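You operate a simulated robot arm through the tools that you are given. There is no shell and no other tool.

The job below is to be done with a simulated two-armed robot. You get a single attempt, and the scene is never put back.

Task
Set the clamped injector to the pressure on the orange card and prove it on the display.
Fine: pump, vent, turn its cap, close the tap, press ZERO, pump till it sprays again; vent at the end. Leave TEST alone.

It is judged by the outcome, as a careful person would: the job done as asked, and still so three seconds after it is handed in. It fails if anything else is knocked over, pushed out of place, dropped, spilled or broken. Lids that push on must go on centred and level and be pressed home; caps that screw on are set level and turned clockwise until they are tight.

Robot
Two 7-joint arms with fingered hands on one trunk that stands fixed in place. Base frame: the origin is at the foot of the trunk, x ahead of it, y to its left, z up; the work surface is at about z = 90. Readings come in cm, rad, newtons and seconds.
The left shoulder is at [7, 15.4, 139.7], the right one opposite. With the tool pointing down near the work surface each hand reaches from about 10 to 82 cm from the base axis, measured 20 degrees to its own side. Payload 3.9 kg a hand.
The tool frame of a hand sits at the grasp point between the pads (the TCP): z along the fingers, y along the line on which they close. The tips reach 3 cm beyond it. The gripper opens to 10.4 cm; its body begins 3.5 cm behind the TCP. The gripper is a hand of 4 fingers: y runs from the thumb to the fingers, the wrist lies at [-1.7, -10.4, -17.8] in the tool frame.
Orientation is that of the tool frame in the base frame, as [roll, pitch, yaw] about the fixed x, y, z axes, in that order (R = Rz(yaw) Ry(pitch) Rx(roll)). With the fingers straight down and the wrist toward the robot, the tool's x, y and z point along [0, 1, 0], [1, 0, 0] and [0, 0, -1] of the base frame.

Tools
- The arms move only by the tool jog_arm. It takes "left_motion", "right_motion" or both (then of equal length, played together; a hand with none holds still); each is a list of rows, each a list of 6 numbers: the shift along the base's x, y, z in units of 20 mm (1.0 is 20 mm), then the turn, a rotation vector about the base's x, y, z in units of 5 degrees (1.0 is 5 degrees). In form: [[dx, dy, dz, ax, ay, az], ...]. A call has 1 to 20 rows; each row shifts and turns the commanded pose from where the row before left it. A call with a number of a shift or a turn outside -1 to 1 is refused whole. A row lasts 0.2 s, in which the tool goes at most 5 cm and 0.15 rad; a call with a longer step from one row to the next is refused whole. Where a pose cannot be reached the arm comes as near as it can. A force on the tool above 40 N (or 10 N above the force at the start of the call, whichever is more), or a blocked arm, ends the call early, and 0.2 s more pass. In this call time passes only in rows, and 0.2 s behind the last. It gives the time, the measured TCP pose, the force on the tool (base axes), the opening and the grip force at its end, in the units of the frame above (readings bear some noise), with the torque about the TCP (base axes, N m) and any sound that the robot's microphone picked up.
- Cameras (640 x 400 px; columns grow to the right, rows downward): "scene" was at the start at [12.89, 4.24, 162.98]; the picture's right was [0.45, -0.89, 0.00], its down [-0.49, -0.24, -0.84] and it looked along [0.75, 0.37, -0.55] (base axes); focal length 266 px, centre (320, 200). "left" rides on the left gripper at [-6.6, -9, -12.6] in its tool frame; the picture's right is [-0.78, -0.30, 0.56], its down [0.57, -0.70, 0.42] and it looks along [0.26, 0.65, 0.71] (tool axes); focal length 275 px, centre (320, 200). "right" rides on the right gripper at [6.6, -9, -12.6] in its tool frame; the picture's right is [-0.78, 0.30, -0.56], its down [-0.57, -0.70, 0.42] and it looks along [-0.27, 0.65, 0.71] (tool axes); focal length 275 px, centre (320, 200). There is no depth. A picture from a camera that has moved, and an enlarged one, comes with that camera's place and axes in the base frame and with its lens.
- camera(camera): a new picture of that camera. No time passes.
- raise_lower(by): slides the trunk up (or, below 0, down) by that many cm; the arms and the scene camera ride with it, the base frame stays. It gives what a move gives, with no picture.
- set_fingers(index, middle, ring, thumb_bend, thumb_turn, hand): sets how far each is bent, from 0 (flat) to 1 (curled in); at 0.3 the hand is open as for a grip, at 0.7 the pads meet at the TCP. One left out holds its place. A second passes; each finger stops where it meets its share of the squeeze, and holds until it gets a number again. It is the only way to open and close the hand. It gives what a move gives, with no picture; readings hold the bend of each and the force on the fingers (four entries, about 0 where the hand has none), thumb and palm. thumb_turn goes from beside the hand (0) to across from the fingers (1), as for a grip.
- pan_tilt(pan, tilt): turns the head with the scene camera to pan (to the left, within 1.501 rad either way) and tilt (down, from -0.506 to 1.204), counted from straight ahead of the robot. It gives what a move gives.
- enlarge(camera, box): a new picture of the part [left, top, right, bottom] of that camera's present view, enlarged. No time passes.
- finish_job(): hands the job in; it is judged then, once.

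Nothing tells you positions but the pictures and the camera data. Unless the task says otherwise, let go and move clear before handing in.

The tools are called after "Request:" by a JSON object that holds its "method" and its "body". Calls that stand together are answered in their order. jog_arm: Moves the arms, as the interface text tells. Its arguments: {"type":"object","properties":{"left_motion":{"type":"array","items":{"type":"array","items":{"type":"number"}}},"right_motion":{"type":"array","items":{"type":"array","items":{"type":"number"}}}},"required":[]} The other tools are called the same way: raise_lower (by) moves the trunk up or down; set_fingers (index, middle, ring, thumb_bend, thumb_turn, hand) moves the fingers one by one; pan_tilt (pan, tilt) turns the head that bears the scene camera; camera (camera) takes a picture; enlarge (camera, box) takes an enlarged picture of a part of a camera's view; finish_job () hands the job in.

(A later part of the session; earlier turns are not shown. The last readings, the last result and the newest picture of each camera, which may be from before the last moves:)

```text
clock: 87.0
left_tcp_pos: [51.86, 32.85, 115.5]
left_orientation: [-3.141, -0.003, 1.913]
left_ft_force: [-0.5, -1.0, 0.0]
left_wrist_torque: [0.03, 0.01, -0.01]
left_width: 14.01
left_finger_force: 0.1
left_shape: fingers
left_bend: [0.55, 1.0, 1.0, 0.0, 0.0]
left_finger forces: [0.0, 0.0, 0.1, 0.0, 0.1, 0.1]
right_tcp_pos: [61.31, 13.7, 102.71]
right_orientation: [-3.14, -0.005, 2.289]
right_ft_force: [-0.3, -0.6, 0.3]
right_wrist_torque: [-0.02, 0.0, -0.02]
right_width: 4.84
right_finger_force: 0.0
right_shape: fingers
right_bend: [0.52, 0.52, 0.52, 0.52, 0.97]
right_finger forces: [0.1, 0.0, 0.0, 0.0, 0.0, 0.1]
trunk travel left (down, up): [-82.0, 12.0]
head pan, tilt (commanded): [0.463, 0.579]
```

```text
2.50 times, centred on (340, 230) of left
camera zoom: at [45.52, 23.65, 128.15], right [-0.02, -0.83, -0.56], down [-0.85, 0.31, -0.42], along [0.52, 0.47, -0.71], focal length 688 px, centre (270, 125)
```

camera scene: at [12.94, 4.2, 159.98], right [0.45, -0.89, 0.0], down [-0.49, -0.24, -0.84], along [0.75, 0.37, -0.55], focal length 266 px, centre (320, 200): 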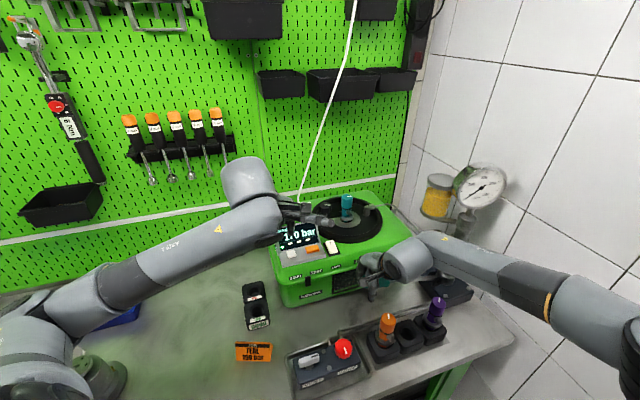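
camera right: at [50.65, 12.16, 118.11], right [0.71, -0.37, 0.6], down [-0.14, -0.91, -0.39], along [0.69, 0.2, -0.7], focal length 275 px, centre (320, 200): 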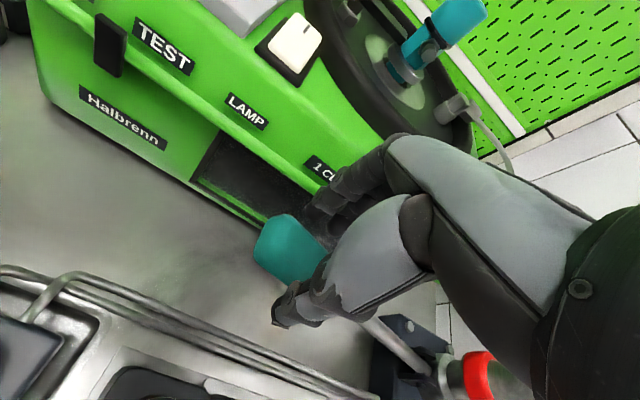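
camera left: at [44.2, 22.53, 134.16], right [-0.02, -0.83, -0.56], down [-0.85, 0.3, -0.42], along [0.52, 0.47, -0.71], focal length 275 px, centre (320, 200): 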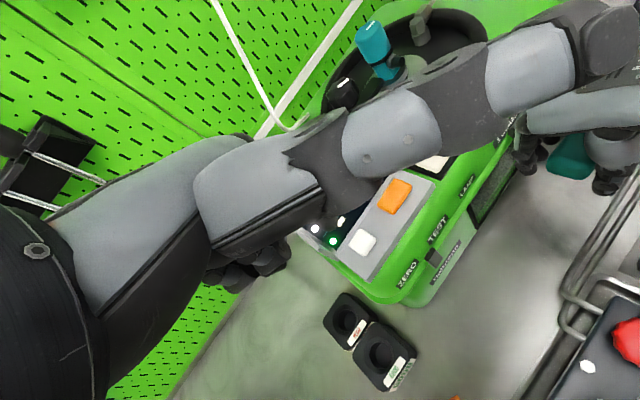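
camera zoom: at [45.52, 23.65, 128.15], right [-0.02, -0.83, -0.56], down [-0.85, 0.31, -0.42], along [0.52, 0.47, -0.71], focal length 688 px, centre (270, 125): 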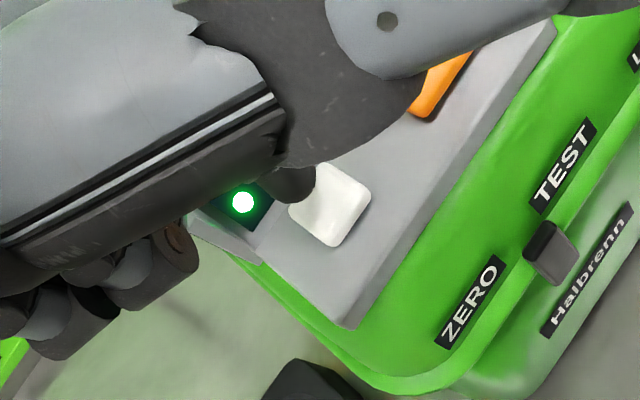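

The index tip is at about (54.5, 33.0, 112.3), just above the near half of ZERO at (55, 33.3, 110.3) and well away from TEST. I'll press down in small steps.

Request:
{"method": "jog_arm", "body": {"left_motion": [[0.1, 0.06, -0.4, 0, 0, 0], [0, 0, -0.35, 0, 0, 0]]}}

Request:
{"method": "jog_arm", "body": {"left_motion": [[0, 0, -0.2, 0, 0, 0]]}}

Request:
{"method": "enlarge", "body": {"camera": "scene", "box": [250, 190, 350, 280]}}

Request:
{"method": "enlarge", "body": {"camera": "left", "box": [250, 150, 430, 310]}}

```text
clock: 87.5
left_tcp_pos: [52.05, 32.95, 114.11]
left_orientation: [-3.138, -0.001, 1.913]
left_ft_force: [0.2, -0.1, 0.3]
left_wrist_torque: [0.03, 0.01, 0.02]
left_width: 14.07
left_finger_force: 0.1
left_shape: fingers
left_bend: [0.55, 1.0, 1.0, 0.0, 0.0]
left_finger forces: [0.0, 0.0, 0.0, 0.0, 0.0, 0.0]
right_tcp_pos: [61.36, 13.58, 102.68]
right_orientation: [-3.138, -0.004, 2.289]
right_ft_force: [-0.2, -0.6, 0.0]
right_wrist_torque: [0.01, -0.01, 0.01]
right_width: 4.85
right_finger_force: 0.0
right_shape: fingers
right_bend: [0.52, 0.52, 0.52, 0.52, 0.97]
right_finger forces: [0.0, 0.0, 0.0, 0.0, 0.1, 0.0]
trunk travel left (down, up): [-82.0, 12.0]
head pan, tilt (commanded): [0.463, 0.579]
```

```text
clock: 88.0
left_tcp_pos: [51.92, 32.98, 113.52]
left_orientation: [-3.14, -0.001, 1.91]
left_ft_force: [0.6, -0.4, 1.2]
left_wrist_torque: [-0.01, -0.03, -0.01]
left_width: 14.09
left_finger_force: 0.2
left_shape: fingers
left_bend: [0.55, 1.0, 1.0, 0.0, 0.0]
left_finger forces: [0.6, 0.0, 0.0, 0.1, 0.0, 0.0]
right_tcp_pos: [61.33, 13.77, 102.71]
right_orientation: [-3.141, -0.006, 2.287]
right_ft_force: [-0.1, 0.0, -0.2]
right_wrist_torque: [0.0, 0.0, 0.01]
right_width: 4.85
right_finger_force: 0.0
right_shape: fingers
right_bend: [0.52, 0.52, 0.52, 0.52, 0.97]
right_finger forces: [0.1, 0.0, 0.1, 0.0, 0.1, 0.0]
trunk travel left (down, up): [-82.0, 12.0]
head pan, tilt (commanded): [0.463, 0.579]
```

```text
4.44 times, centred on (300, 235) of scene
camera zoom: at [12.89, 4.22, 159.99], right [0.45, -0.89, 0.0], down [-0.49, -0.24, -0.84], along [0.75, 0.37, -0.55], focal length 1184 px, centre (409, 44)
```

zoom: 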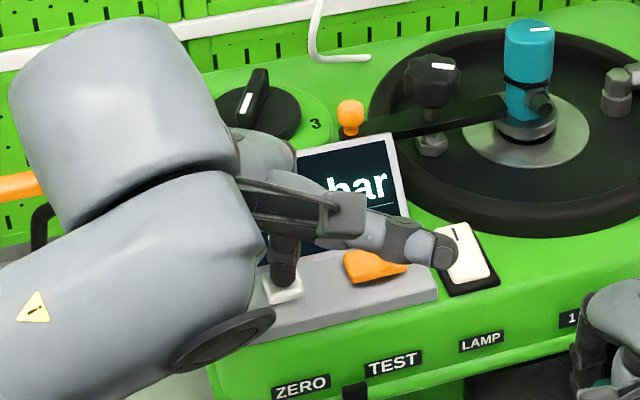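

```text
2.50 times, centred on (340, 230) of left
camera zoom: at [45.65, 23.75, 126.31], right [-0.02, -0.83, -0.56], down [-0.85, 0.31, -0.42], along [0.52, 0.47, -0.71], focal length 688 px, centre (270, 125)
```

zoom: 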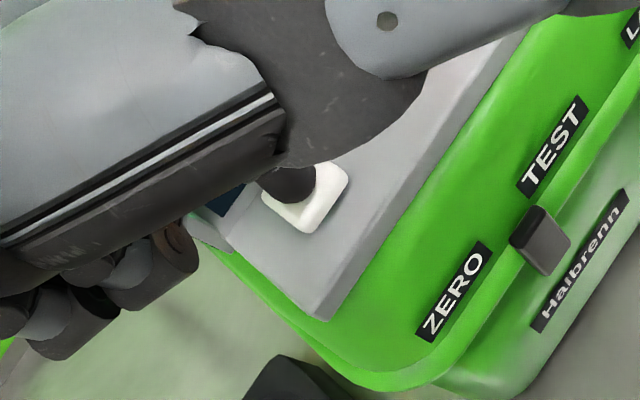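

The finger has just touched the ZERO button (0.6 N). I'll push a few millimetres more and then release.

Request:
{"method": "jog_arm", "body": {"left_motion": [[0, 0, -0.15, 0, 0, 0], [0, 0, -0.1, 0, 0, 0]]}}

Request:
{"method": "enlarge", "body": {"camera": "left", "box": [250, 150, 430, 310]}}

Request:
{"method": "enlarge", "body": {"camera": "scene", "box": [250, 190, 350, 280]}}

```text
clock: 88.5
left_tcp_pos: [51.9, 32.95, 113.25]
left_orientation: [3.141, -0.002, 1.913]
left_ft_force: [-0.7, -0.9, 3.6]
left_wrist_torque: [0.0, -0.08, -0.02]
left_width: 14.06
left_finger_force: 1.6
left_shape: fingers
left_bend: [0.55, 1.0, 1.0, 0.0, 0.0]
left_finger forces: [3.1, 0.1, 0.0, 0.0, 0.0, 0.1]
right_tcp_pos: [61.28, 13.63, 102.76]
right_orientation: [-3.139, -0.005, 2.287]
right_ft_force: [-0.6, -0.3, -0.3]
right_wrist_torque: [0.0, 0.04, 0.02]
right_width: 4.87
right_finger_force: 0.1
right_shape: fingers
right_bend: [0.52, 0.52, 0.52, 0.52, 0.97]
right_finger forces: [0.0, 0.0, 0.0, 0.0, 0.1, 0.0]
trunk travel left (down, up): [-82.0, 12.0]
head pan, tilt (commanded): [0.463, 0.579]
heard: click
```

```text
2.50 times, centred on (340, 230) of left
camera zoom: at [45.64, 23.75, 125.88], right [-0.02, -0.83, -0.56], down [-0.85, 0.3, -0.43], along [0.52, 0.47, -0.71], focal length 688 px, centre (270, 125)
```

zoom: 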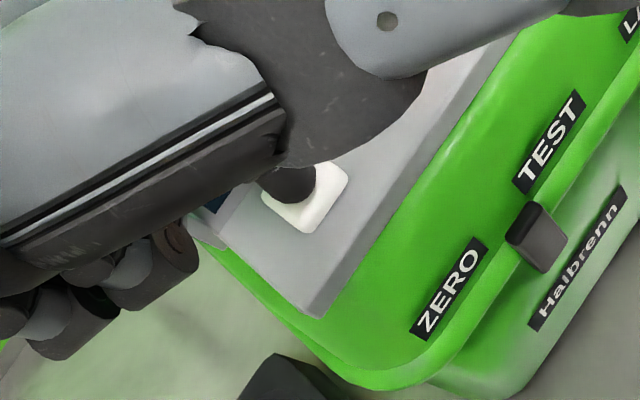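

```text
4.44 times, centred on (300, 235) of scene
camera zoom: at [12.83, 4.19, 160.0], right [0.45, -0.89, 0.0], down [-0.49, -0.24, -0.84], along [0.75, 0.37, -0.55], focal length 1184 px, centre (409, 44)
```

zoom: 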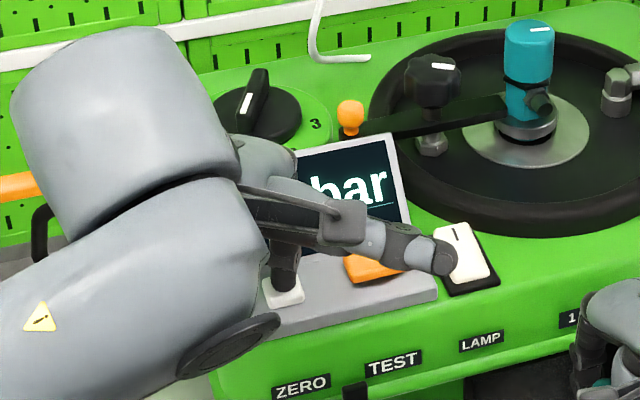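

I heard the click. I'll lift off and park the left hand to the left so the display is visible.

Request:
{"method": "jog_arm", "body": {"left_motion": [[0, 0, 0.8, 0, 0, 0], [0, 0, 1, 0, 0, 0], [0, 0, 1, 0, 0, 0], [-0.1, 0.5, 1, 0, 0, -0.5], [-0.1, 0.8, 0.5, 0, 0, -0.5], [-0.1, 1, 0, 0, 0, -0.5], [-0.1, 1, 0, 0, 0, -0.5], [-0.1, 1, 0, 0, 0, -0.5], [0, 1, 0, 0, 0, -0.5], [0, 1, 0, 0, 0, -0.5]]}}

Request:
{"method": "camera", "body": {"camera": "scene"}}

Request:
{"method": "enlarge", "body": {"camera": "scene", "box": [260, 160, 510, 320]}}

```text
clock: 90.8
left_tcp_pos: [50.94, 45.66, 121.63]
left_orientation: [-3.139, -0.001, 1.606]
left_ft_force: [0.3, -0.2, 0.2]
left_wrist_torque: [0.0, 0.03, 0.0]
left_width: 14.06
left_finger_force: 0.0
left_shape: fingers
left_bend: [0.55, 1.0, 1.0, 0.0, 0.0]
left_finger forces: [0.0, 0.0, 0.1, 0.0, 0.1, 0.0]
right_tcp_pos: [61.38, 13.72, 102.8]
right_orientation: [-3.139, -0.002, 2.287]
right_ft_force: [0.2, -0.4, -0.2]
right_wrist_torque: [0.01, -0.02, 0.0]
right_width: 4.82
right_finger_force: 0.0
right_shape: fingers
right_bend: [0.52, 0.52, 0.52, 0.52, 0.97]
right_finger forces: [0.0, 0.0, 0.1, 0.1, 0.1, 0.0]
trunk travel left (down, up): [-82.0, 12.0]
head pan, tilt (commanded): [0.463, 0.579]
```

```text
taken
camera scene: at [12.91, 4.32, 159.98], right [0.45, -0.89, 0.0], down [-0.49, -0.25, -0.84], along [0.75, 0.37, -0.55], focal length 266 px, centre (320, 200)
```

scene: 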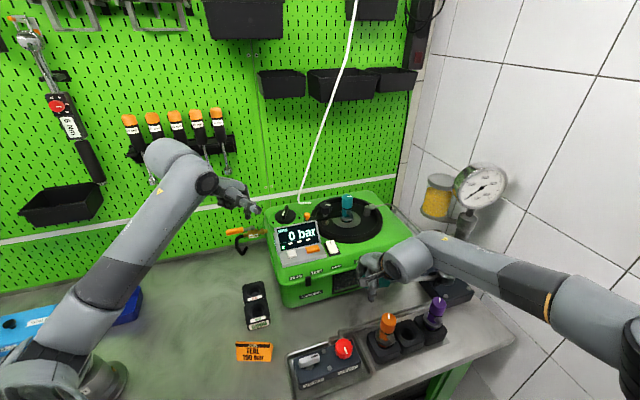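

```text
2.50 times, centred on (385, 240) of scene
camera zoom: at [12.91, 4.32, 159.98], right [0.45, -0.89, 0.0], down [-0.49, -0.25, -0.84], along [0.75, 0.37, -0.55], focal length 666 px, centre (158, 100)
```

zoom: 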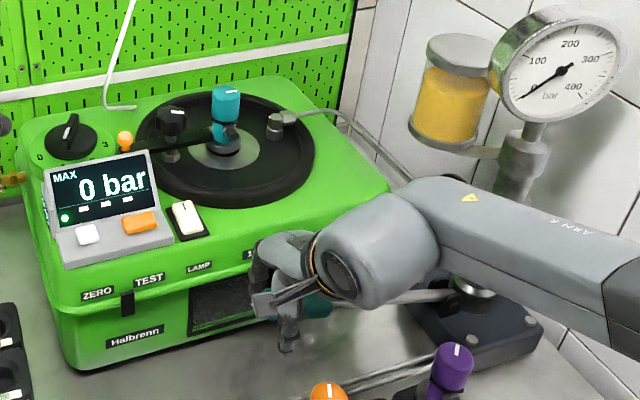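

MAX is reset to 0 with the tap closed. Now I'll take hold of the pump lever again with the right hand and pump two full strokes.

Request:
{"method": "jog_arm", "body": {"right_motion": [[0.07, -0.1, 0, 0, 0, 0]]}}

Request:
{"method": "set_fingers", "body": {"hand": "right", "index": 0.75, "middle": 0.75, "ring": 0.75, "thumb_bend": 0.7}}

Request:
{"method": "jog_arm", "body": {"right_motion": [[-0.07, 0.08, -0.43, -0.371, -0.335, 0], [-0.06, 0.07, -0.45, -0.371, -0.335, 0], [-0.05, 0.06, -0.45, -0.371, -0.335, 0], [-0.03, 0.04, -0.45, -0.371, -0.335, 0], [-0.02, 0.02, -0.45, -0.371, -0.335, 0], [0, 0, -0.45, -0.371, -0.335, 0], [0.01, -0.01, -0.45, -0.371, -0.335, 0], [-0.01, 0.01, 0.45, 0.371, 0.335, 0], [0, 0, 0.45, 0.371, 0.335, 0], [0.02, -0.02, 0.45, 0.371, 0.335, 0], [0.03, -0.04, 0.45, 0.371, 0.335, 0], [0.05, -0.06, 0.45, 0.371, 0.335, 0], [0.06, -0.07, 0.45, 0.371, 0.335, 0], [0.07, -0.08, 0.43, 0.371, 0.335, 0]]}}

Request:
{"method": "enlarge", "body": {"camera": "scene", "box": [260, 160, 510, 320]}}

```text
clock: 91.2
left_tcp_pos: [50.9, 45.69, 121.71]
left_orientation: [-3.14, -0.002, 1.606]
left_ft_force: [-0.3, 0.4, -0.7]
left_wrist_torque: [0.0, -0.04, -0.04]
left_width: 14.09
left_finger_force: 0.0
left_shape: fingers
left_bend: [0.55, 1.0, 1.0, 0.0, 0.0]
left_finger forces: [0.0, 0.0, 0.0, 0.0, 0.1, 0.1]
right_tcp_pos: [61.56, 13.41, 102.63]
right_orientation: [-3.14, -0.006, 2.288]
right_ft_force: [0.2, -0.2, -0.1]
right_wrist_torque: [0.0, -0.01, 0.0]
right_width: 4.83
right_finger_force: 0.0
right_shape: fingers
right_bend: [0.52, 0.52, 0.52, 0.52, 0.97]
right_finger forces: [0.1, 0.0, 0.0, 0.1, 0.1, 0.0]
trunk travel left (down, up): [-82.0, 12.0]
head pan, tilt (commanded): [0.463, 0.579]
```

```text
clock: 92.2
left_tcp_pos: [50.99, 45.74, 121.74]
left_orientation: [-3.14, 0.0, 1.608]
left_ft_force: [0.0, -0.6, -0.1]
left_wrist_torque: [-0.03, -0.02, -0.02]
left_width: 14.09
left_finger_force: 0.0
left_shape: fingers
left_bend: [0.55, 1.0, 1.0, 0.0, 0.0]
left_finger forces: [0.0, 0.1, 0.0, 0.0, 0.1, 0.0]
right_tcp_pos: [61.5, 13.44, 102.42]
right_orientation: [-3.137, -0.004, 2.287]
right_ft_force: [-3.2, -2.1, -13.3]
right_wrist_torque: [0.09, 0.43, 0.44]
right_width: 1.43
right_finger_force: 21.6
right_shape: fingers
right_bend: [0.74, 0.74, 0.64, 0.62, 0.97]
right_finger forces: [7.0, 6.6, 12.3, 0.0, 17.1, 0.1]
trunk travel left (down, up): [-82.0, 12.0]
head pan, tilt (commanded): [0.463, 0.579]
```

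```text
clock: 95.2
left_tcp_pos: [51.01, 45.66, 121.55]
left_orientation: [-3.137, 0.0, 1.61]
left_ft_force: [-1.0, -1.2, 0.0]
left_wrist_torque: [-0.02, 0.04, 0.03]
left_width: 14.1
left_finger_force: 0.1
left_shape: fingers
left_bend: [0.55, 1.0, 1.0, 0.0, 0.0]
left_finger forces: [0.1, 0.0, 0.0, 0.0, 0.0, 0.0]
right_tcp_pos: [61.52, 13.58, 102.35]
right_orientation: [-3.134, -0.007, 2.289]
right_ft_force: [-2.3, -1.3, -10.1]
right_wrist_torque: [0.13, 0.14, 0.42]
right_width: 1.41
right_finger_force: 18.0
right_shape: fingers
right_bend: [0.75, 0.74, 0.71, 0.62, 0.97]
right_finger forces: [5.6, 3.9, 9.7, 0.0, 17.9, 0.0]
trunk travel left (down, up): [-82.0, 12.0]
head pan, tilt (commanded): [0.463, 0.579]
```

```text
2.50 times, centred on (385, 240) of scene
camera zoom: at [13.17, 4.26, 159.94], right [0.45, -0.89, 0.0], down [-0.49, -0.24, -0.84], along [0.75, 0.37, -0.55], focal length 666 px, centre (158, 100)
```

zoom: 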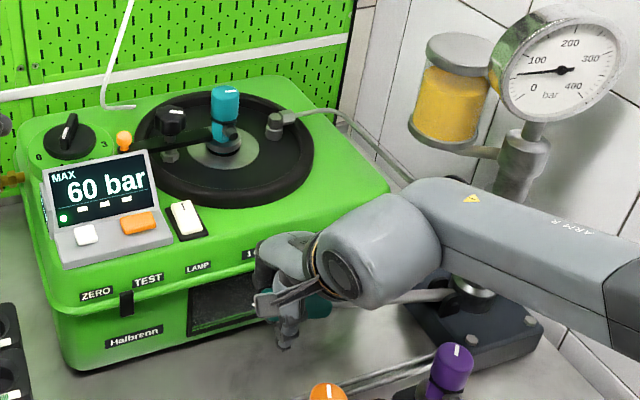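

One stroke gave 60 bar. Now the second full stroke.

Request:
{"method": "jog_arm", "body": {"right_motion": [[-0.07, 0.08, -0.43, -0.371, -0.335, 0], [-0.06, 0.07, -0.45, -0.371, -0.335, 0], [-0.05, 0.06, -0.45, -0.371, -0.335, 0], [-0.03, 0.04, -0.45, -0.371, -0.335, 0], [-0.02, 0.02, -0.45, -0.371, -0.335, 0], [0, 0, -0.45, -0.371, -0.335, 0], [0.01, -0.01, -0.45, -0.371, -0.335, 0], [-0.01, 0.01, 0.45, 0.371, 0.335, 0], [0, 0, 0.45, 0.371, 0.335, 0], [0.02, -0.02, 0.45, 0.371, 0.335, 0], [0.03, -0.04, 0.45, 0.371, 0.335, 0], [0.05, -0.06, 0.45, 0.371, 0.335, 0], [0.06, -0.07, 0.45, 0.371, 0.335, 0], [0.07, -0.08, 0.43, 0.371, 0.335, 0]]}}

Request:
{"method": "enlarge", "body": {"camera": "scene", "box": [260, 160, 510, 320]}}

Request:
{"method": "jog_arm", "body": {"right_motion": [[-0.07, 0.08, -0.43, -0.371, -0.335, 0], [-0.06, 0.07, -0.45, -0.371, -0.335, 0], [-0.05, 0.06, -0.45, -0.371, -0.335, 0]]}}

Request:
{"method": "enlarge", "body": {"camera": "scene", "box": [260, 160, 510, 320]}}

```text
clock: 98.2
left_tcp_pos: [51.07, 45.72, 121.61]
left_orientation: [-3.138, -0.001, 1.609]
left_ft_force: [0.4, 0.2, 0.0]
left_wrist_torque: [0.01, 0.03, 0.01]
left_width: 14.07
left_finger_force: 0.0
left_shape: fingers
left_bend: [0.55, 1.0, 1.0, 0.0, 0.0]
left_finger forces: [0.0, 0.0, 0.1, 0.1, 0.0, 0.0]
right_tcp_pos: [61.47, 13.42, 102.35]
right_orientation: [-3.133, -0.006, 2.289]
right_ft_force: [0.1, 2.9, -11.9]
right_wrist_torque: [0.1, 0.09, 0.51]
right_width: 1.33
right_finger_force: 18.5
right_shape: fingers
right_bend: [0.75, 0.74, 0.64, 0.62, 0.97]
right_finger forces: [6.4, 3.8, 10.2, 0.0, 16.4, 0.0]
trunk travel left (down, up): [-82.0, 12.0]
head pan, tilt (commanded): [0.463, 0.579]
```

```text
2.50 times, centred on (385, 240) of scene
camera zoom: at [13.25, 4.38, 159.92], right [0.45, -0.89, 0.0], down [-0.49, -0.25, -0.84], along [0.75, 0.37, -0.55], focal length 666 px, centre (158, 100)
```

zoom: 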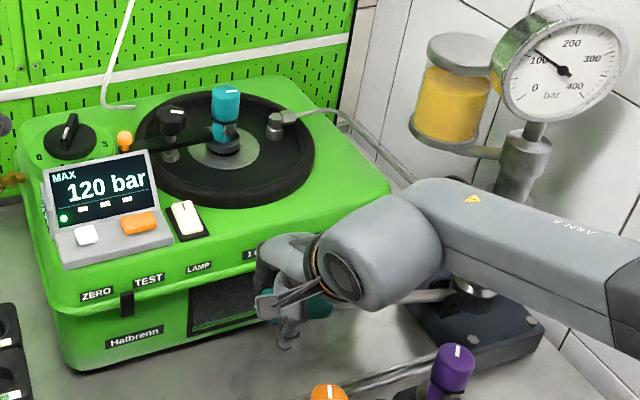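

```text
clock: 99.0
left_tcp_pos: [50.9, 45.68, 121.77]
left_orientation: [-3.14, 0.0, 1.606]
left_ft_force: [-0.7, -0.4, 0.4]
left_wrist_torque: [0.01, -0.02, 0.0]
left_width: 14.07
left_finger_force: 0.1
left_shape: fingers
left_bend: [0.55, 1.0, 1.0, 0.0, 0.0]
left_finger forces: [0.0, 0.0, 0.0, 0.0, 0.0, 0.0]
right_tcp_pos: [61.17, 14.0, 100.06]
right_orientation: [-3.141, 0.126, 2.288]
right_ft_force: [-0.2, -4.0, -1.1]
right_wrist_torque: [0.04, 0.29, 0.45]
right_width: 1.24
right_finger_force: 17.6
right_shape: fingers
right_bend: [0.75, 0.75, 0.71, 0.63, 0.98]
right_finger forces: [4.2, 2.6, 10.3, 0.1, 17.5, 0.0]
trunk travel left (down, up): [-82.0, 12.0]
head pan, tilt (commanded): [0.463, 0.579]
```

```text
2.50 times, centred on (385, 240) of scene
camera zoom: at [12.89, 4.18, 159.98], right [0.45, -0.9, 0.0], down [-0.49, -0.24, -0.84], along [0.75, 0.37, -0.55], focal length 666 px, centre (158, 100)
```

zoom: 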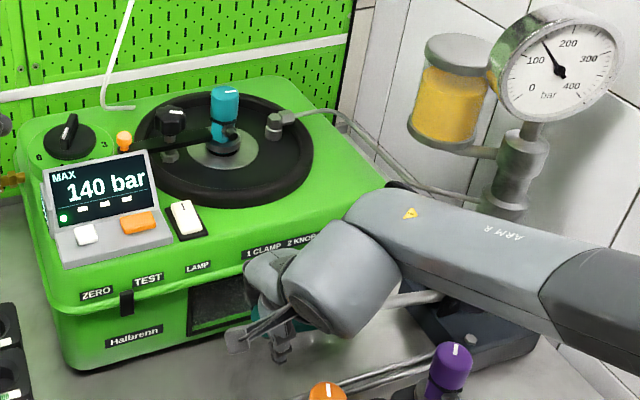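

MAX is 140 bar. I'll continue down stepwise, watching for the pop.

Request:
{"method": "jog_arm", "body": {"right_motion": [[-0.03, 0.04, -0.45, -0.371, -0.335, 0], [-0.02, 0.02, -0.45, -0.371, -0.335, 0]]}}

Request:
{"method": "enlarge", "body": {"camera": "scene", "box": [260, 160, 510, 320]}}

Request:
{"method": "jog_arm", "body": {"right_motion": [[0, 0, -0.45, -0.371, -0.335, 0]]}}

Request:
{"method": "enlarge", "body": {"camera": "scene", "box": [260, 160, 510, 320]}}

Request:
{"method": "jog_arm", "body": {"right_motion": [[0.01, -0.01, -0.45, -0.371, -0.335, 0]]}}

Request:
{"method": "enlarge", "body": {"camera": "scene", "box": [260, 160, 510, 320]}}

```text
clock: 99.5
left_tcp_pos: [50.83, 45.62, 121.81]
left_orientation: [-3.14, -0.001, 1.607]
left_ft_force: [0.3, -0.5, 0.3]
left_wrist_torque: [-0.04, 0.01, 0.0]
left_width: 14.08
left_finger_force: 0.1
left_shape: fingers
left_bend: [0.55, 1.0, 1.0, 0.0, 0.0]
left_finger forces: [0.0, 0.1, 0.0, 0.0, 0.1, 0.0]
right_tcp_pos: [61.05, 14.16, 98.28]
right_orientation: [3.141, 0.215, 2.288]
right_ft_force: [-2.6, -2.7, 0.0]
right_wrist_torque: [0.06, 0.38, 0.39]
right_width: 1.26
right_finger_force: 17.0
right_shape: fingers
right_bend: [0.75, 0.75, 0.71, 0.63, 0.97]
right_finger forces: [3.8, 2.5, 10.6, 0.0, 17.8, 0.0]
trunk travel left (down, up): [-82.0, 12.0]
head pan, tilt (commanded): [0.463, 0.579]
```

```text
2.50 times, centred on (385, 240) of scene
camera zoom: at [12.85, 4.21, 159.99], right [0.45, -0.89, 0.0], down [-0.49, -0.24, -0.84], along [0.75, 0.37, -0.55], focal length 666 px, centre (158, 100)
```

zoom: 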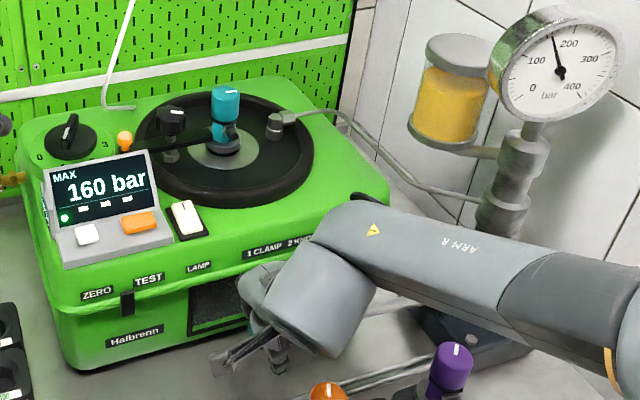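

```text
clock: 100.0
left_tcp_pos: [50.86, 45.68, 121.82]
left_orientation: [3.14, -0.001, 1.608]
left_ft_force: [0.7, 1.4, -0.5]
left_wrist_torque: [-0.04, 0.05, 0.01]
left_width: 14.07
left_finger_force: 0.1
left_shape: fingers
left_bend: [0.55, 1.0, 1.0, 0.0, 0.0]
left_finger forces: [0.0, 0.1, 0.1, 0.1, 0.1, 0.1]
right_tcp_pos: [61.08, 14.12, 97.28]
right_orientation: [3.141, 0.258, 2.288]
right_ft_force: [-1.5, -3.2, 0.4]
right_wrist_torque: [0.1, 0.42, 0.41]
right_width: 1.25
right_finger_force: 18.0
right_shape: fingers
right_bend: [0.75, 0.75, 0.71, 0.63, 0.98]
right_finger forces: [3.5, 2.4, 11.0, 0.0, 18.3, 0.0]
trunk travel left (down, up): [-82.0, 12.0]
head pan, tilt (commanded): [0.463, 0.579]
```

```text
2.50 times, centred on (385, 240) of scene
camera zoom: at [12.86, 4.25, 159.98], right [0.45, -0.89, 0.0], down [-0.49, -0.24, -0.84], along [0.75, 0.37, -0.55], focal length 666 px, centre (158, 100)
```

zoom: 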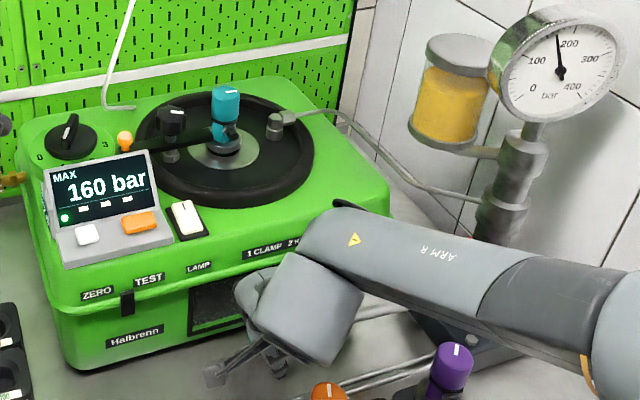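

```text
clock: 100.3
left_tcp_pos: [50.69, 45.72, 121.73]
left_orientation: [-3.141, -0.001, 1.608]
left_ft_force: [0.8, -0.5, 0.0]
left_wrist_torque: [-0.01, 0.03, 0.0]
left_width: 14.11
left_finger_force: 0.1
left_shape: fingers
left_bend: [0.55, 1.0, 1.0, 0.0, 0.0]
left_finger forces: [0.0, 0.1, 0.0, 0.1, 0.0, 0.1]
right_tcp_pos: [60.98, 14.1, 96.54]
right_orientation: [3.139, 0.302, 2.289]
right_ft_force: [-4.6, -3.3, -0.5]
right_wrist_torque: [0.05, 0.43, 0.37]
right_width: 1.21
right_finger_force: 17.2
right_shape: fingers
right_bend: [0.75, 0.75, 0.71, 0.63, 0.97]
right_finger forces: [3.3, 2.3, 11.2, 0.0, 18.2, 0.1]
trunk travel left (down, up): [-82.0, 12.0]
head pan, tilt (commanded): [0.463, 0.579]
```

```text
2.50 times, centred on (385, 240) of scene
camera zoom: at [12.8, 4.3, 159.99], right [0.45, -0.89, 0.0], down [-0.49, -0.25, -0.84], along [0.75, 0.37, -0.55], focal length 666 px, centre (158, 100)
```

zoom: 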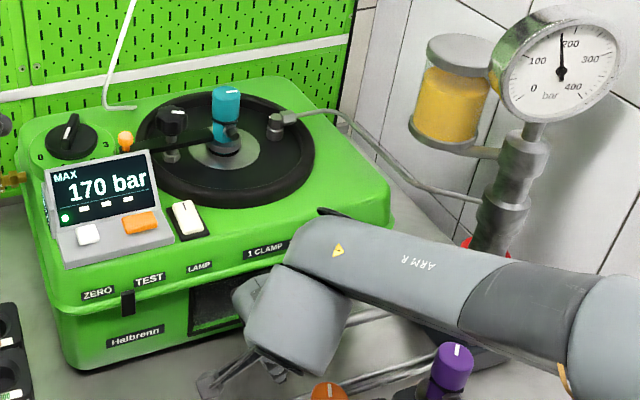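

The display shows 170 with no spray yet, so the opening pressure has risen. I'll lift for another stroke.

Request:
{"method": "jog_arm", "body": {"right_motion": [[-0.01, 0.01, 0.45, 0.371, 0.335, 0], [0, 0, 0.45, 0.371, 0.335, 0], [0.02, -0.02, 0.45, 0.371, 0.335, 0], [0.03, -0.04, 0.45, 0.371, 0.335, 0], [0.05, -0.06, 0.45, 0.371, 0.335, 0], [0.06, -0.07, 0.45, 0.371, 0.335, 0], [0.07, -0.08, 0.43, 0.371, 0.335, 0]]}}

Request:
{"method": "enlarge", "body": {"camera": "scene", "box": [440, 155, 520, 215]}}

Request:
{"method": "jog_arm", "body": {"right_motion": [[-0.035, 0.04, -0.215, -0.186, -0.168, 0], [-0.035, 0.04, -0.215, -0.186, -0.168, 0]]}}

Request:
{"method": "enlarge", "body": {"camera": "scene", "box": [260, 160, 510, 320]}}

Request:
{"method": "jog_arm", "body": {"right_motion": [[-0.03, 0.035, -0.225, -0.186, -0.168, 0], [-0.03, 0.035, -0.225, -0.186, -0.168, 0]]}}

Request:
{"method": "enlarge", "body": {"camera": "scene", "box": [260, 160, 510, 320]}}

```text
clock: 102.0
left_tcp_pos: [51.04, 45.79, 121.58]
left_orientation: [-3.138, 0.0, 1.607]
left_ft_force: [-0.2, -0.4, 0.1]
left_wrist_torque: [0.02, -0.01, 0.01]
left_width: 14.07
left_finger_force: 0.0
left_shape: fingers
left_bend: [0.55, 1.0, 1.0, 0.0, 0.0]
left_finger forces: [0.0, 0.0, 0.1, 0.1, 0.1, 0.0]
right_tcp_pos: [61.48, 13.37, 102.28]
right_orientation: [-3.135, -0.006, 2.291]
right_ft_force: [-0.2, 0.4, -10.2]
right_wrist_torque: [0.11, 0.02, 0.47]
right_width: 1.28
right_finger_force: 17.1
right_shape: fingers
right_bend: [0.75, 0.75, 0.71, 0.62, 0.97]
right_finger forces: [5.6, 2.9, 8.9, 0.0, 17.0, 0.0]
trunk travel left (down, up): [-82.0, 12.0]
head pan, tilt (commanded): [0.463, 0.579]
```

```text
6.67 times, centred on (480, 185) of scene
camera zoom: at [13.19, 4.3, 159.93], right [0.45, -0.89, 0.0], down [-0.49, -0.25, -0.84], along [0.75, 0.37, -0.55], focal length 1777 px, centre (-747, 300)
```

zoom: 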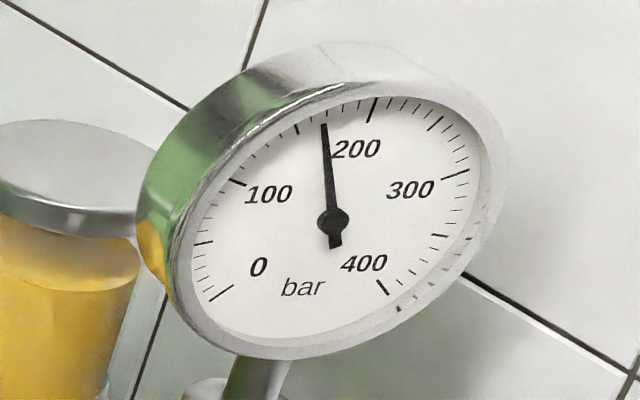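

```text
clock: 102.5
left_tcp_pos: [51.03, 45.53, 121.71]
left_orientation: [-3.138, 0.0, 1.607]
left_ft_force: [-0.4, -0.8, -0.6]
left_wrist_torque: [0.0, 0.0, 0.0]
left_width: 14.12
left_finger_force: 0.0
left_shape: fingers
left_bend: [0.55, 1.0, 1.0, 0.0, 0.0]
left_finger forces: [0.0, 0.0, 0.0, 0.0, 0.0, 0.1]
right_tcp_pos: [61.35, 13.62, 101.82]
right_orientation: [-3.141, 0.04, 2.285]
right_ft_force: [0.2, -1.4, -0.6]
right_wrist_torque: [0.06, 0.23, 0.45]
right_width: 1.21
right_finger_force: 16.4
right_shape: fingers
right_bend: [0.75, 0.75, 0.71, 0.62, 0.98]
right_finger forces: [4.3, 2.3, 9.5, 0.0, 16.6, 0.1]
trunk travel left (down, up): [-82.0, 12.0]
head pan, tilt (commanded): [0.463, 0.579]
```

```text
2.50 times, centred on (385, 240) of scene
camera zoom: at [12.97, 4.22, 159.99], right [0.45, -0.9, 0.0], down [-0.49, -0.24, -0.84], along [0.75, 0.37, -0.55], focal length 666 px, centre (158, 100)
```

zoom: 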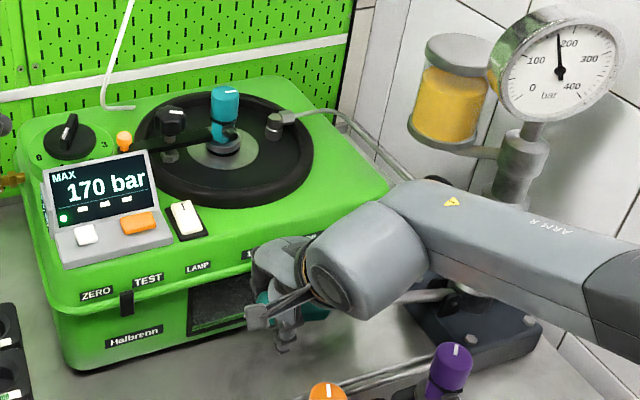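

```text
clock: 103.2
left_tcp_pos: [50.94, 45.66, 121.78]
left_orientation: [-3.14, 0.001, 1.607]
left_ft_force: [0.9, -0.6, -0.4]
left_wrist_torque: [0.05, 0.02, -0.01]
left_width: 14.11
left_finger_force: 0.1
left_shape: fingers
left_bend: [0.55, 1.0, 1.0, 0.0, 0.0]
left_finger forces: [0.0, 0.1, 0.0, 0.0, 0.0, 0.0]
right_tcp_pos: [61.18, 13.74, 100.72]
right_orientation: [-3.141, 0.084, 2.29]
right_ft_force: [2.7, -1.5, -0.3]
right_wrist_torque: [0.06, 0.21, 0.43]
right_width: 1.2
right_finger_force: 16.2
right_shape: fingers
right_bend: [0.75, 0.75, 0.71, 0.63, 0.98]
right_finger forces: [4.4, 2.4, 9.4, 0.0, 15.7, 0.0]
trunk travel left (down, up): [-82.0, 12.0]
head pan, tilt (commanded): [0.463, 0.579]
```

```text
2.50 times, centred on (385, 240) of scene
camera zoom: at [12.98, 4.23, 159.98], right [0.45, -0.89, 0.0], down [-0.49, -0.24, -0.84], along [0.75, 0.37, -0.55], focal length 666 px, centre (158, 100)
```

zoom: 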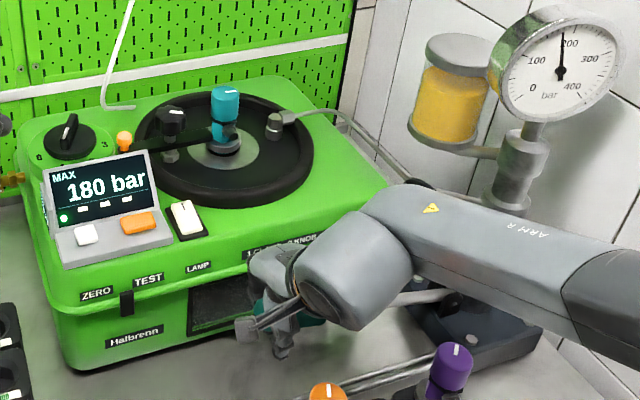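

MAX is 180 and still no spray. I'll continue in half-size rows.

Request:
{"method": "jog_arm", "body": {"right_motion": [[-0.025, 0.03, -0.225, -0.186, -0.168, 0]]}}

Request:
{"method": "enlarge", "body": {"camera": "scene", "box": [260, 160, 510, 320]}}

Request:
{"method": "jog_arm", "body": {"right_motion": [[-0.025, 0.03, -0.225, -0.186, -0.168, 0]]}}

Request:
{"method": "enlarge", "body": {"camera": "scene", "box": [260, 160, 510, 320]}}

Request:
{"method": "jog_arm", "body": {"right_motion": [[-0.015, 0.02, -0.225, -0.186, -0.168, 0]]}}

Request:
{"method": "enlarge", "body": {"camera": "scene", "box": [260, 160, 510, 320]}}

```text
clock: 103.5
left_tcp_pos: [50.87, 45.63, 121.63]
left_orientation: [-3.139, -0.001, 1.607]
left_ft_force: [0.8, 0.7, 0.1]
left_wrist_torque: [-0.01, 0.01, 0.02]
left_width: 14.11
left_finger_force: 0.1
left_shape: fingers
left_bend: [0.55, 1.0, 1.0, 0.0, 0.0]
left_finger forces: [0.0, 0.0, 0.0, 0.1, 0.0, 0.0]
right_tcp_pos: [61.15, 13.91, 100.24]
right_orientation: [-3.139, 0.107, 2.288]
right_ft_force: [1.8, -3.1, -1.0]
right_wrist_torque: [0.07, 0.19, 0.44]
right_width: 1.21
right_finger_force: 16.0
right_shape: fingers
right_bend: [0.75, 0.75, 0.71, 0.63, 0.98]
right_finger forces: [4.1, 2.3, 9.4, 0.0, 15.9, 0.0]
trunk travel left (down, up): [-82.0, 12.0]
head pan, tilt (commanded): [0.463, 0.579]
```

```text
2.50 times, centred on (385, 240) of scene
camera zoom: at [13.01, 4.21, 159.97], right [0.45, -0.89, 0.0], down [-0.49, -0.24, -0.84], along [0.75, 0.37, -0.55], focal length 666 px, centre (158, 100)
```

zoom: 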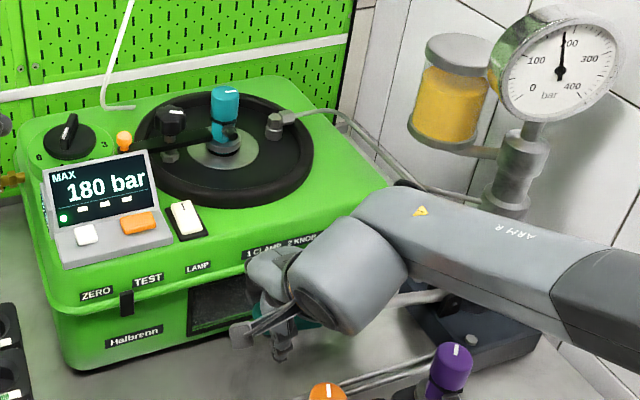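

```text
clock: 104.0
left_tcp_pos: [50.85, 45.63, 121.63]
left_orientation: [-3.138, 0.0, 1.609]
left_ft_force: [-0.4, 0.0, 0.5]
left_wrist_torque: [0.01, 0.01, -0.01]
left_width: 14.08
left_finger_force: 0.1
left_shape: fingers
left_bend: [0.55, 1.0, 1.0, 0.0, 0.0]
left_finger forces: [0.0, 0.0, 0.0, 0.1, 0.0, 0.1]
right_tcp_pos: [61.19, 13.9, 99.8]
right_orientation: [3.141, 0.128, 2.287]
right_ft_force: [2.0, -1.8, -0.9]
right_wrist_torque: [0.09, 0.22, 0.46]
right_width: 1.17
right_finger_force: 16.0
right_shape: fingers
right_bend: [0.75, 0.75, 0.71, 0.63, 0.98]
right_finger forces: [4.0, 2.4, 9.8, 0.0, 15.8, 0.0]
trunk travel left (down, up): [-82.0, 12.0]
head pan, tilt (commanded): [0.463, 0.579]
```

```text
2.50 times, centred on (385, 240) of scene
camera zoom: at [12.98, 4.25, 159.98], right [0.45, -0.89, 0.0], down [-0.49, -0.24, -0.84], along [0.75, 0.37, -0.55], focal length 666 px, centre (158, 100)
```

zoom: 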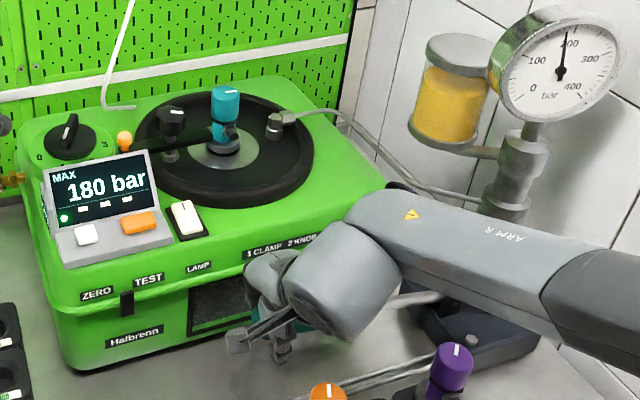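

```text
clock: 104.3
left_tcp_pos: [50.87, 45.57, 121.81]
left_orientation: [-3.139, 0.001, 1.608]
left_ft_force: [1.6, 0.4, -0.9]
left_wrist_torque: [0.02, -0.02, 0.0]
left_width: 14.08
left_finger_force: 0.1
left_shape: fingers
left_bend: [0.55, 1.0, 1.0, 0.0, 0.0]
left_finger forces: [0.0, 0.0, 0.1, 0.1, 0.0, 0.1]
right_tcp_pos: [61.15, 13.86, 99.41]
right_orientation: [-3.141, 0.15, 2.289]
right_ft_force: [0.9, -2.9, 0.1]
right_wrist_torque: [0.03, 0.23, 0.45]
right_width: 1.23
right_finger_force: 15.9
right_shape: fingers
right_bend: [0.75, 0.75, 0.71, 0.63, 0.98]
right_finger forces: [3.7, 2.2, 9.8, 0.0, 16.4, 0.0]
trunk travel left (down, up): [-82.0, 12.0]
head pan, tilt (commanded): [0.463, 0.579]
```

```text
2.50 times, centred on (385, 240) of scene
camera zoom: at [12.97, 4.18, 159.98], right [0.45, -0.89, 0.0], down [-0.49, -0.24, -0.84], along [0.75, 0.37, -0.55], focal length 666 px, centre (158, 100)
```

zoom: 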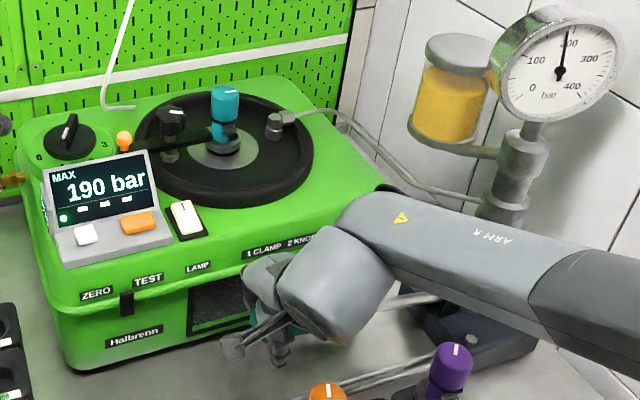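

The display shows 190 but no spray dot yet. I'll continue half rows to find where it opens.

Request:
{"method": "jog_arm", "body": {"right_motion": [[-0.015, 0.02, -0.225, -0.186, -0.168, 0]]}}

Request:
{"method": "enlarge", "body": {"camera": "scene", "box": [260, 160, 510, 320]}}

Request:
{"method": "jog_arm", "body": {"right_motion": [[-0.01, 0.01, -0.225, -0.186, -0.168, 0]]}}

Request:
{"method": "enlarge", "body": {"camera": "scene", "box": [260, 160, 510, 320]}}

Request:
{"method": "jog_arm", "body": {"right_motion": [[-0.01, 0.01, -0.225, -0.186, -0.168, 0]]}}

Request:
{"method": "enlarge", "body": {"camera": "scene", "box": [260, 160, 510, 320]}}

```text
clock: 104.8
left_tcp_pos: [50.75, 45.52, 121.79]
left_orientation: [3.141, -0.002, 1.604]
left_ft_force: [0.2, -0.2, -0.3]
left_wrist_torque: [-0.01, 0.0, 0.0]
left_width: 14.07
left_finger_force: 0.0
left_shape: fingers
left_bend: [0.55, 1.0, 1.0, 0.0, 0.0]
left_finger forces: [0.0, 0.1, 0.0, 0.1, 0.0, 0.0]
right_tcp_pos: [61.11, 13.95, 99.2]
right_orientation: [3.14, 0.168, 2.285]
right_ft_force: [-1.4, -4.3, 0.3]
right_wrist_torque: [0.1, 0.25, 0.41]
right_width: 1.19
right_finger_force: 16.6
right_shape: fingers
right_bend: [0.75, 0.75, 0.71, 0.63, 0.98]
right_finger forces: [3.6, 2.2, 9.9, 0.0, 17.6, 0.0]
trunk travel left (down, up): [-82.0, 12.0]
head pan, tilt (commanded): [0.463, 0.579]
```

```text
2.50 times, centred on (385, 240) of scene
camera zoom: at [12.9, 4.16, 159.98], right [0.45, -0.89, 0.0], down [-0.49, -0.24, -0.84], along [0.75, 0.37, -0.55], focal length 666 px, centre (158, 100)
```

zoom: 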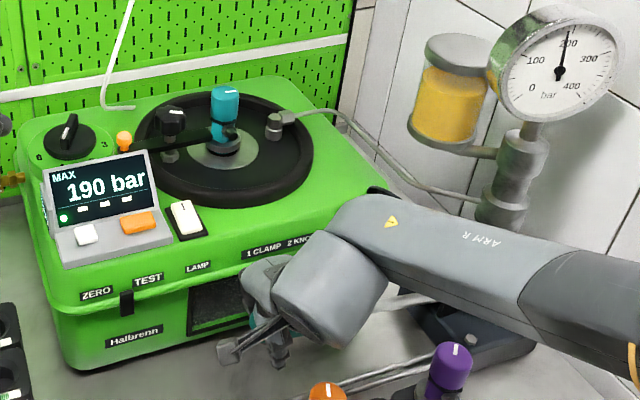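

```text
clock: 105.2
left_tcp_pos: [50.87, 45.5, 121.73]
left_orientation: [3.141, -0.001, 1.608]
left_ft_force: [0.2, -0.1, 0.4]
left_wrist_torque: [0.0, -0.02, -0.02]
left_width: 14.06
left_finger_force: 0.0
left_shape: fingers
left_bend: [0.55, 1.0, 1.0, 0.0, 0.0]
left_finger forces: [0.1, 0.1, 0.1, 0.0, 0.0, 0.0]
right_tcp_pos: [60.93, 13.86, 98.57]
right_orientation: [3.14, 0.193, 2.287]
right_ft_force: [-1.3, -3.1, -0.3]
right_wrist_torque: [0.11, 0.3, 0.42]
right_width: 1.2
right_finger_force: 16.3
right_shape: fingers
right_bend: [0.75, 0.75, 0.71, 0.63, 0.98]
right_finger forces: [3.5, 2.1, 10.0, 0.1, 17.8, 0.0]
trunk travel left (down, up): [-82.0, 12.0]
head pan, tilt (commanded): [0.463, 0.579]
```

```text
2.50 times, centred on (385, 240) of scene
camera zoom: at [12.88, 4.21, 159.99], right [0.45, -0.89, 0.0], down [-0.49, -0.24, -0.84], along [0.75, 0.37, -0.55], focal length 666 px, centre (158, 100)
```

zoom: 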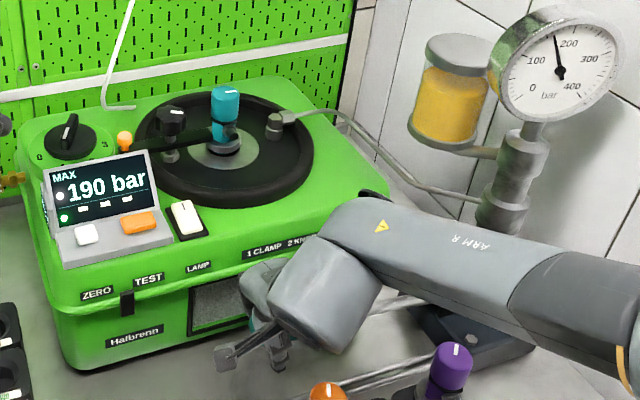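

```text
clock: 105.5
left_tcp_pos: [50.87, 45.55, 121.73]
left_orientation: [-3.14, -0.002, 1.609]
left_ft_force: [0.8, 0.7, -0.4]
left_wrist_torque: [0.01, 0.01, 0.02]
left_width: 14.08
left_finger_force: 0.1
left_shape: fingers
left_bend: [0.55, 1.0, 1.0, 0.0, 0.0]
left_finger forces: [0.0, 0.0, 0.1, 0.0, 0.0, 0.0]
right_tcp_pos: [61.06, 14.04, 98.18]
right_orientation: [3.139, 0.213, 2.287]
right_ft_force: [-2.2, -4.7, -0.8]
right_wrist_torque: [0.11, 0.36, 0.43]
right_width: 1.17
right_finger_force: 16.9
right_shape: fingers
right_bend: [0.75, 0.75, 0.71, 0.63, 0.98]
right_finger forces: [3.3, 2.2, 10.5, 0.0, 18.0, 0.1]
trunk travel left (down, up): [-82.0, 12.0]
head pan, tilt (commanded): [0.463, 0.579]
```

```text
2.50 times, centred on (385, 240) of scene
camera zoom: at [12.84, 4.16, 159.99], right [0.45, -0.89, 0.0], down [-0.49, -0.24, -0.84], along [0.75, 0.37, -0.55], focal length 666 px, centre (158, 100)
```

zoom: 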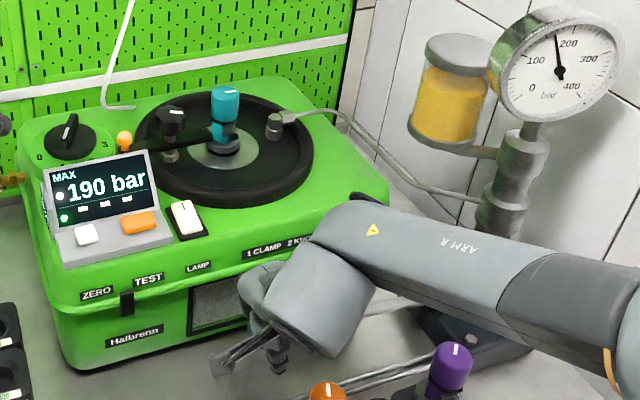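

It sprayed with MAX 190: the white spray dot is lit and the gauge has fallen back. I'll zoom in on the display and gauge to judge how exactly it sits at 190.

Request:
{"method": "enlarge", "body": {"camera": "scene", "box": [265, 210, 335, 265]}}

Request:
{"method": "enlarge", "body": {"camera": "scene", "box": [450, 160, 510, 205]}}

```text
7.27 times, centred on (300, 238) of scene
camera zoom: at [12.84, 4.16, 159.99], right [0.45, -0.89, 0.0], down [-0.49, -0.24, -0.84], along [0.75, 0.37, -0.55], focal length 1938 px, centre (466, -73)
```

zoom: 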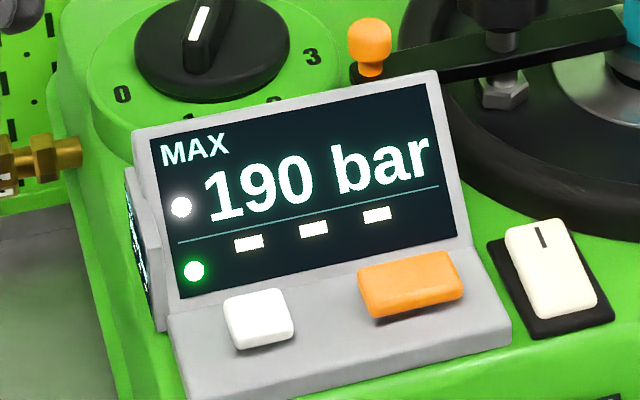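

```text
8.89 times, centred on (480, 182) of scene
camera zoom: at [12.84, 4.16, 159.99], right [0.45, -0.89, 0.0], down [-0.49, -0.24, -0.84], along [0.75, 0.37, -0.55], focal length 2369 px, centre (-1102, 356)
```

zoom: 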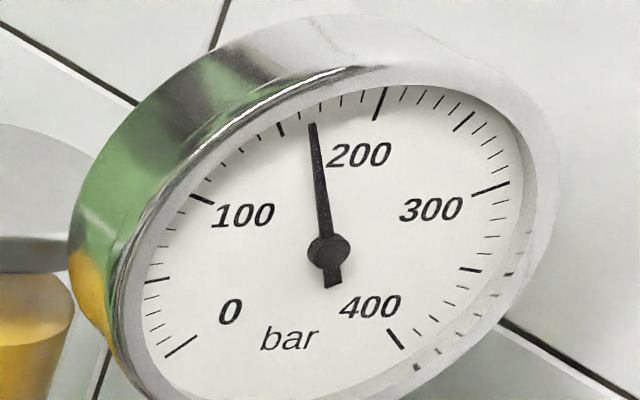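

The display rounds to 10 bar and shows MAX 190 with the spray dot lit; by my step count it opened at about 189–195. That proves the setting. Now I'll return the lever to its top, let go, and lift the right hand clear.

Request:
{"method": "jog_arm", "body": {"right_motion": [[0.02, -0.02, 0.45, 0.371, 0.335, 0], [0.03, -0.04, 0.45, 0.371, 0.335, 0], [0.05, -0.06, 0.45, 0.371, 0.335, 0], [0.06, -0.07, 0.45, 0.371, 0.335, 0], [0.07, -0.08, 0.43, 0.371, 0.335, 0]]}}

Request:
{"method": "set_fingers", "body": {"hand": "right", "index": 0.48, "middle": 0.48, "ring": 0.48, "thumb_bend": 0.48}}

Request:
{"method": "enlarge", "body": {"camera": "scene", "box": [260, 160, 510, 320]}}

Request:
{"method": "enlarge", "body": {"camera": "right", "box": [220, 150, 420, 350]}}

```text
clock: 106.8
left_tcp_pos: [51.09, 45.67, 121.4]
left_orientation: [-3.137, 0.0, 1.606]
left_ft_force: [0.6, -0.2, 0.1]
left_wrist_torque: [0.02, 0.05, -0.03]
left_width: 14.08
left_finger_force: 0.1
left_shape: fingers
left_bend: [0.55, 1.0, 1.0, 0.0, 0.0]
left_finger forces: [0.0, 0.1, 0.0, 0.1, 0.0, 0.0]
right_tcp_pos: [61.41, 13.51, 102.32]
right_orientation: [-3.13, -0.005, 2.29]
right_ft_force: [-1.7, 2.5, -17.4]
right_wrist_torque: [0.18, 0.03, 0.49]
right_width: 1.25
right_finger_force: 18.5
right_shape: fingers
right_bend: [0.75, 0.75, 0.71, 0.62, 0.97]
right_finger forces: [6.4, 3.4, 10.6, 0.0, 16.7, 0.1]
trunk travel left (down, up): [-82.0, 12.0]
head pan, tilt (commanded): [0.463, 0.579]
```

```text
clock: 107.8
left_tcp_pos: [50.81, 45.55, 121.85]
left_orientation: [3.142, -0.001, 1.605]
left_ft_force: [0.1, -0.5, 0.1]
left_wrist_torque: [0.01, 0.0, 0.02]
left_width: 14.08
left_finger_force: 0.1
left_shape: fingers
left_bend: [0.55, 1.0, 1.0, 0.0, 0.0]
left_finger forces: [0.1, 0.1, 0.0, 0.0, 0.1, 0.0]
right_tcp_pos: [61.59, 13.33, 102.82]
right_orientation: [-3.141, -0.004, 2.288]
right_ft_force: [-1.2, -1.3, -0.1]
right_wrist_torque: [0.03, -0.04, -0.08]
right_width: 5.84
right_finger_force: 1.4
right_shape: fingers
right_bend: [0.48, 0.49, 0.48, 0.48, 0.97]
right_finger forces: [0.1, 1.6, 0.1, 0.0, 0.1, 0.0]
trunk travel left (down, up): [-82.0, 12.0]
head pan, tilt (commanded): [0.463, 0.579]
```

```text
2.50 times, centred on (385, 240) of scene
camera zoom: at [12.87, 4.18, 159.99], right [0.45, -0.89, 0.0], down [-0.49, -0.24, -0.84], along [0.75, 0.37, -0.55], focal length 666 px, centre (158, 100)
```

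zoom: 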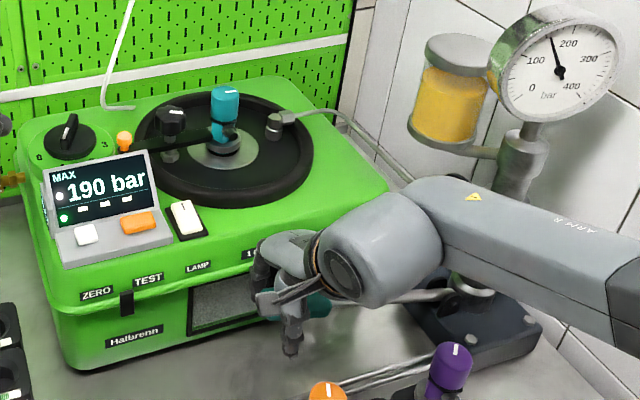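

```text
2.00 times, centred on (320, 250) of right
camera zoom: at [50.35, 12.45, 115.39], right [0.74, -0.39, 0.55], down [-0.15, -0.89, -0.43], along [0.66, 0.23, -0.72], focal length 551 px, centre (320, 100)
```

zoom: 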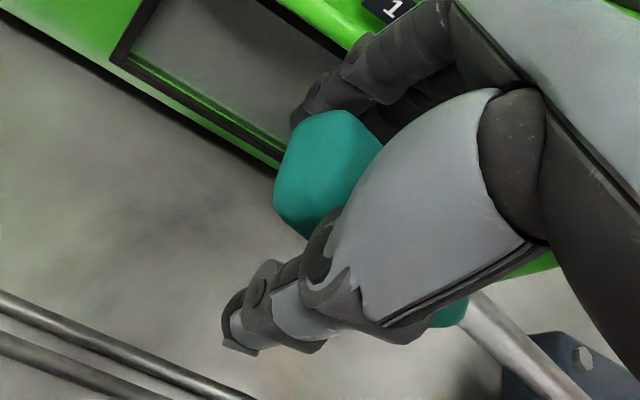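

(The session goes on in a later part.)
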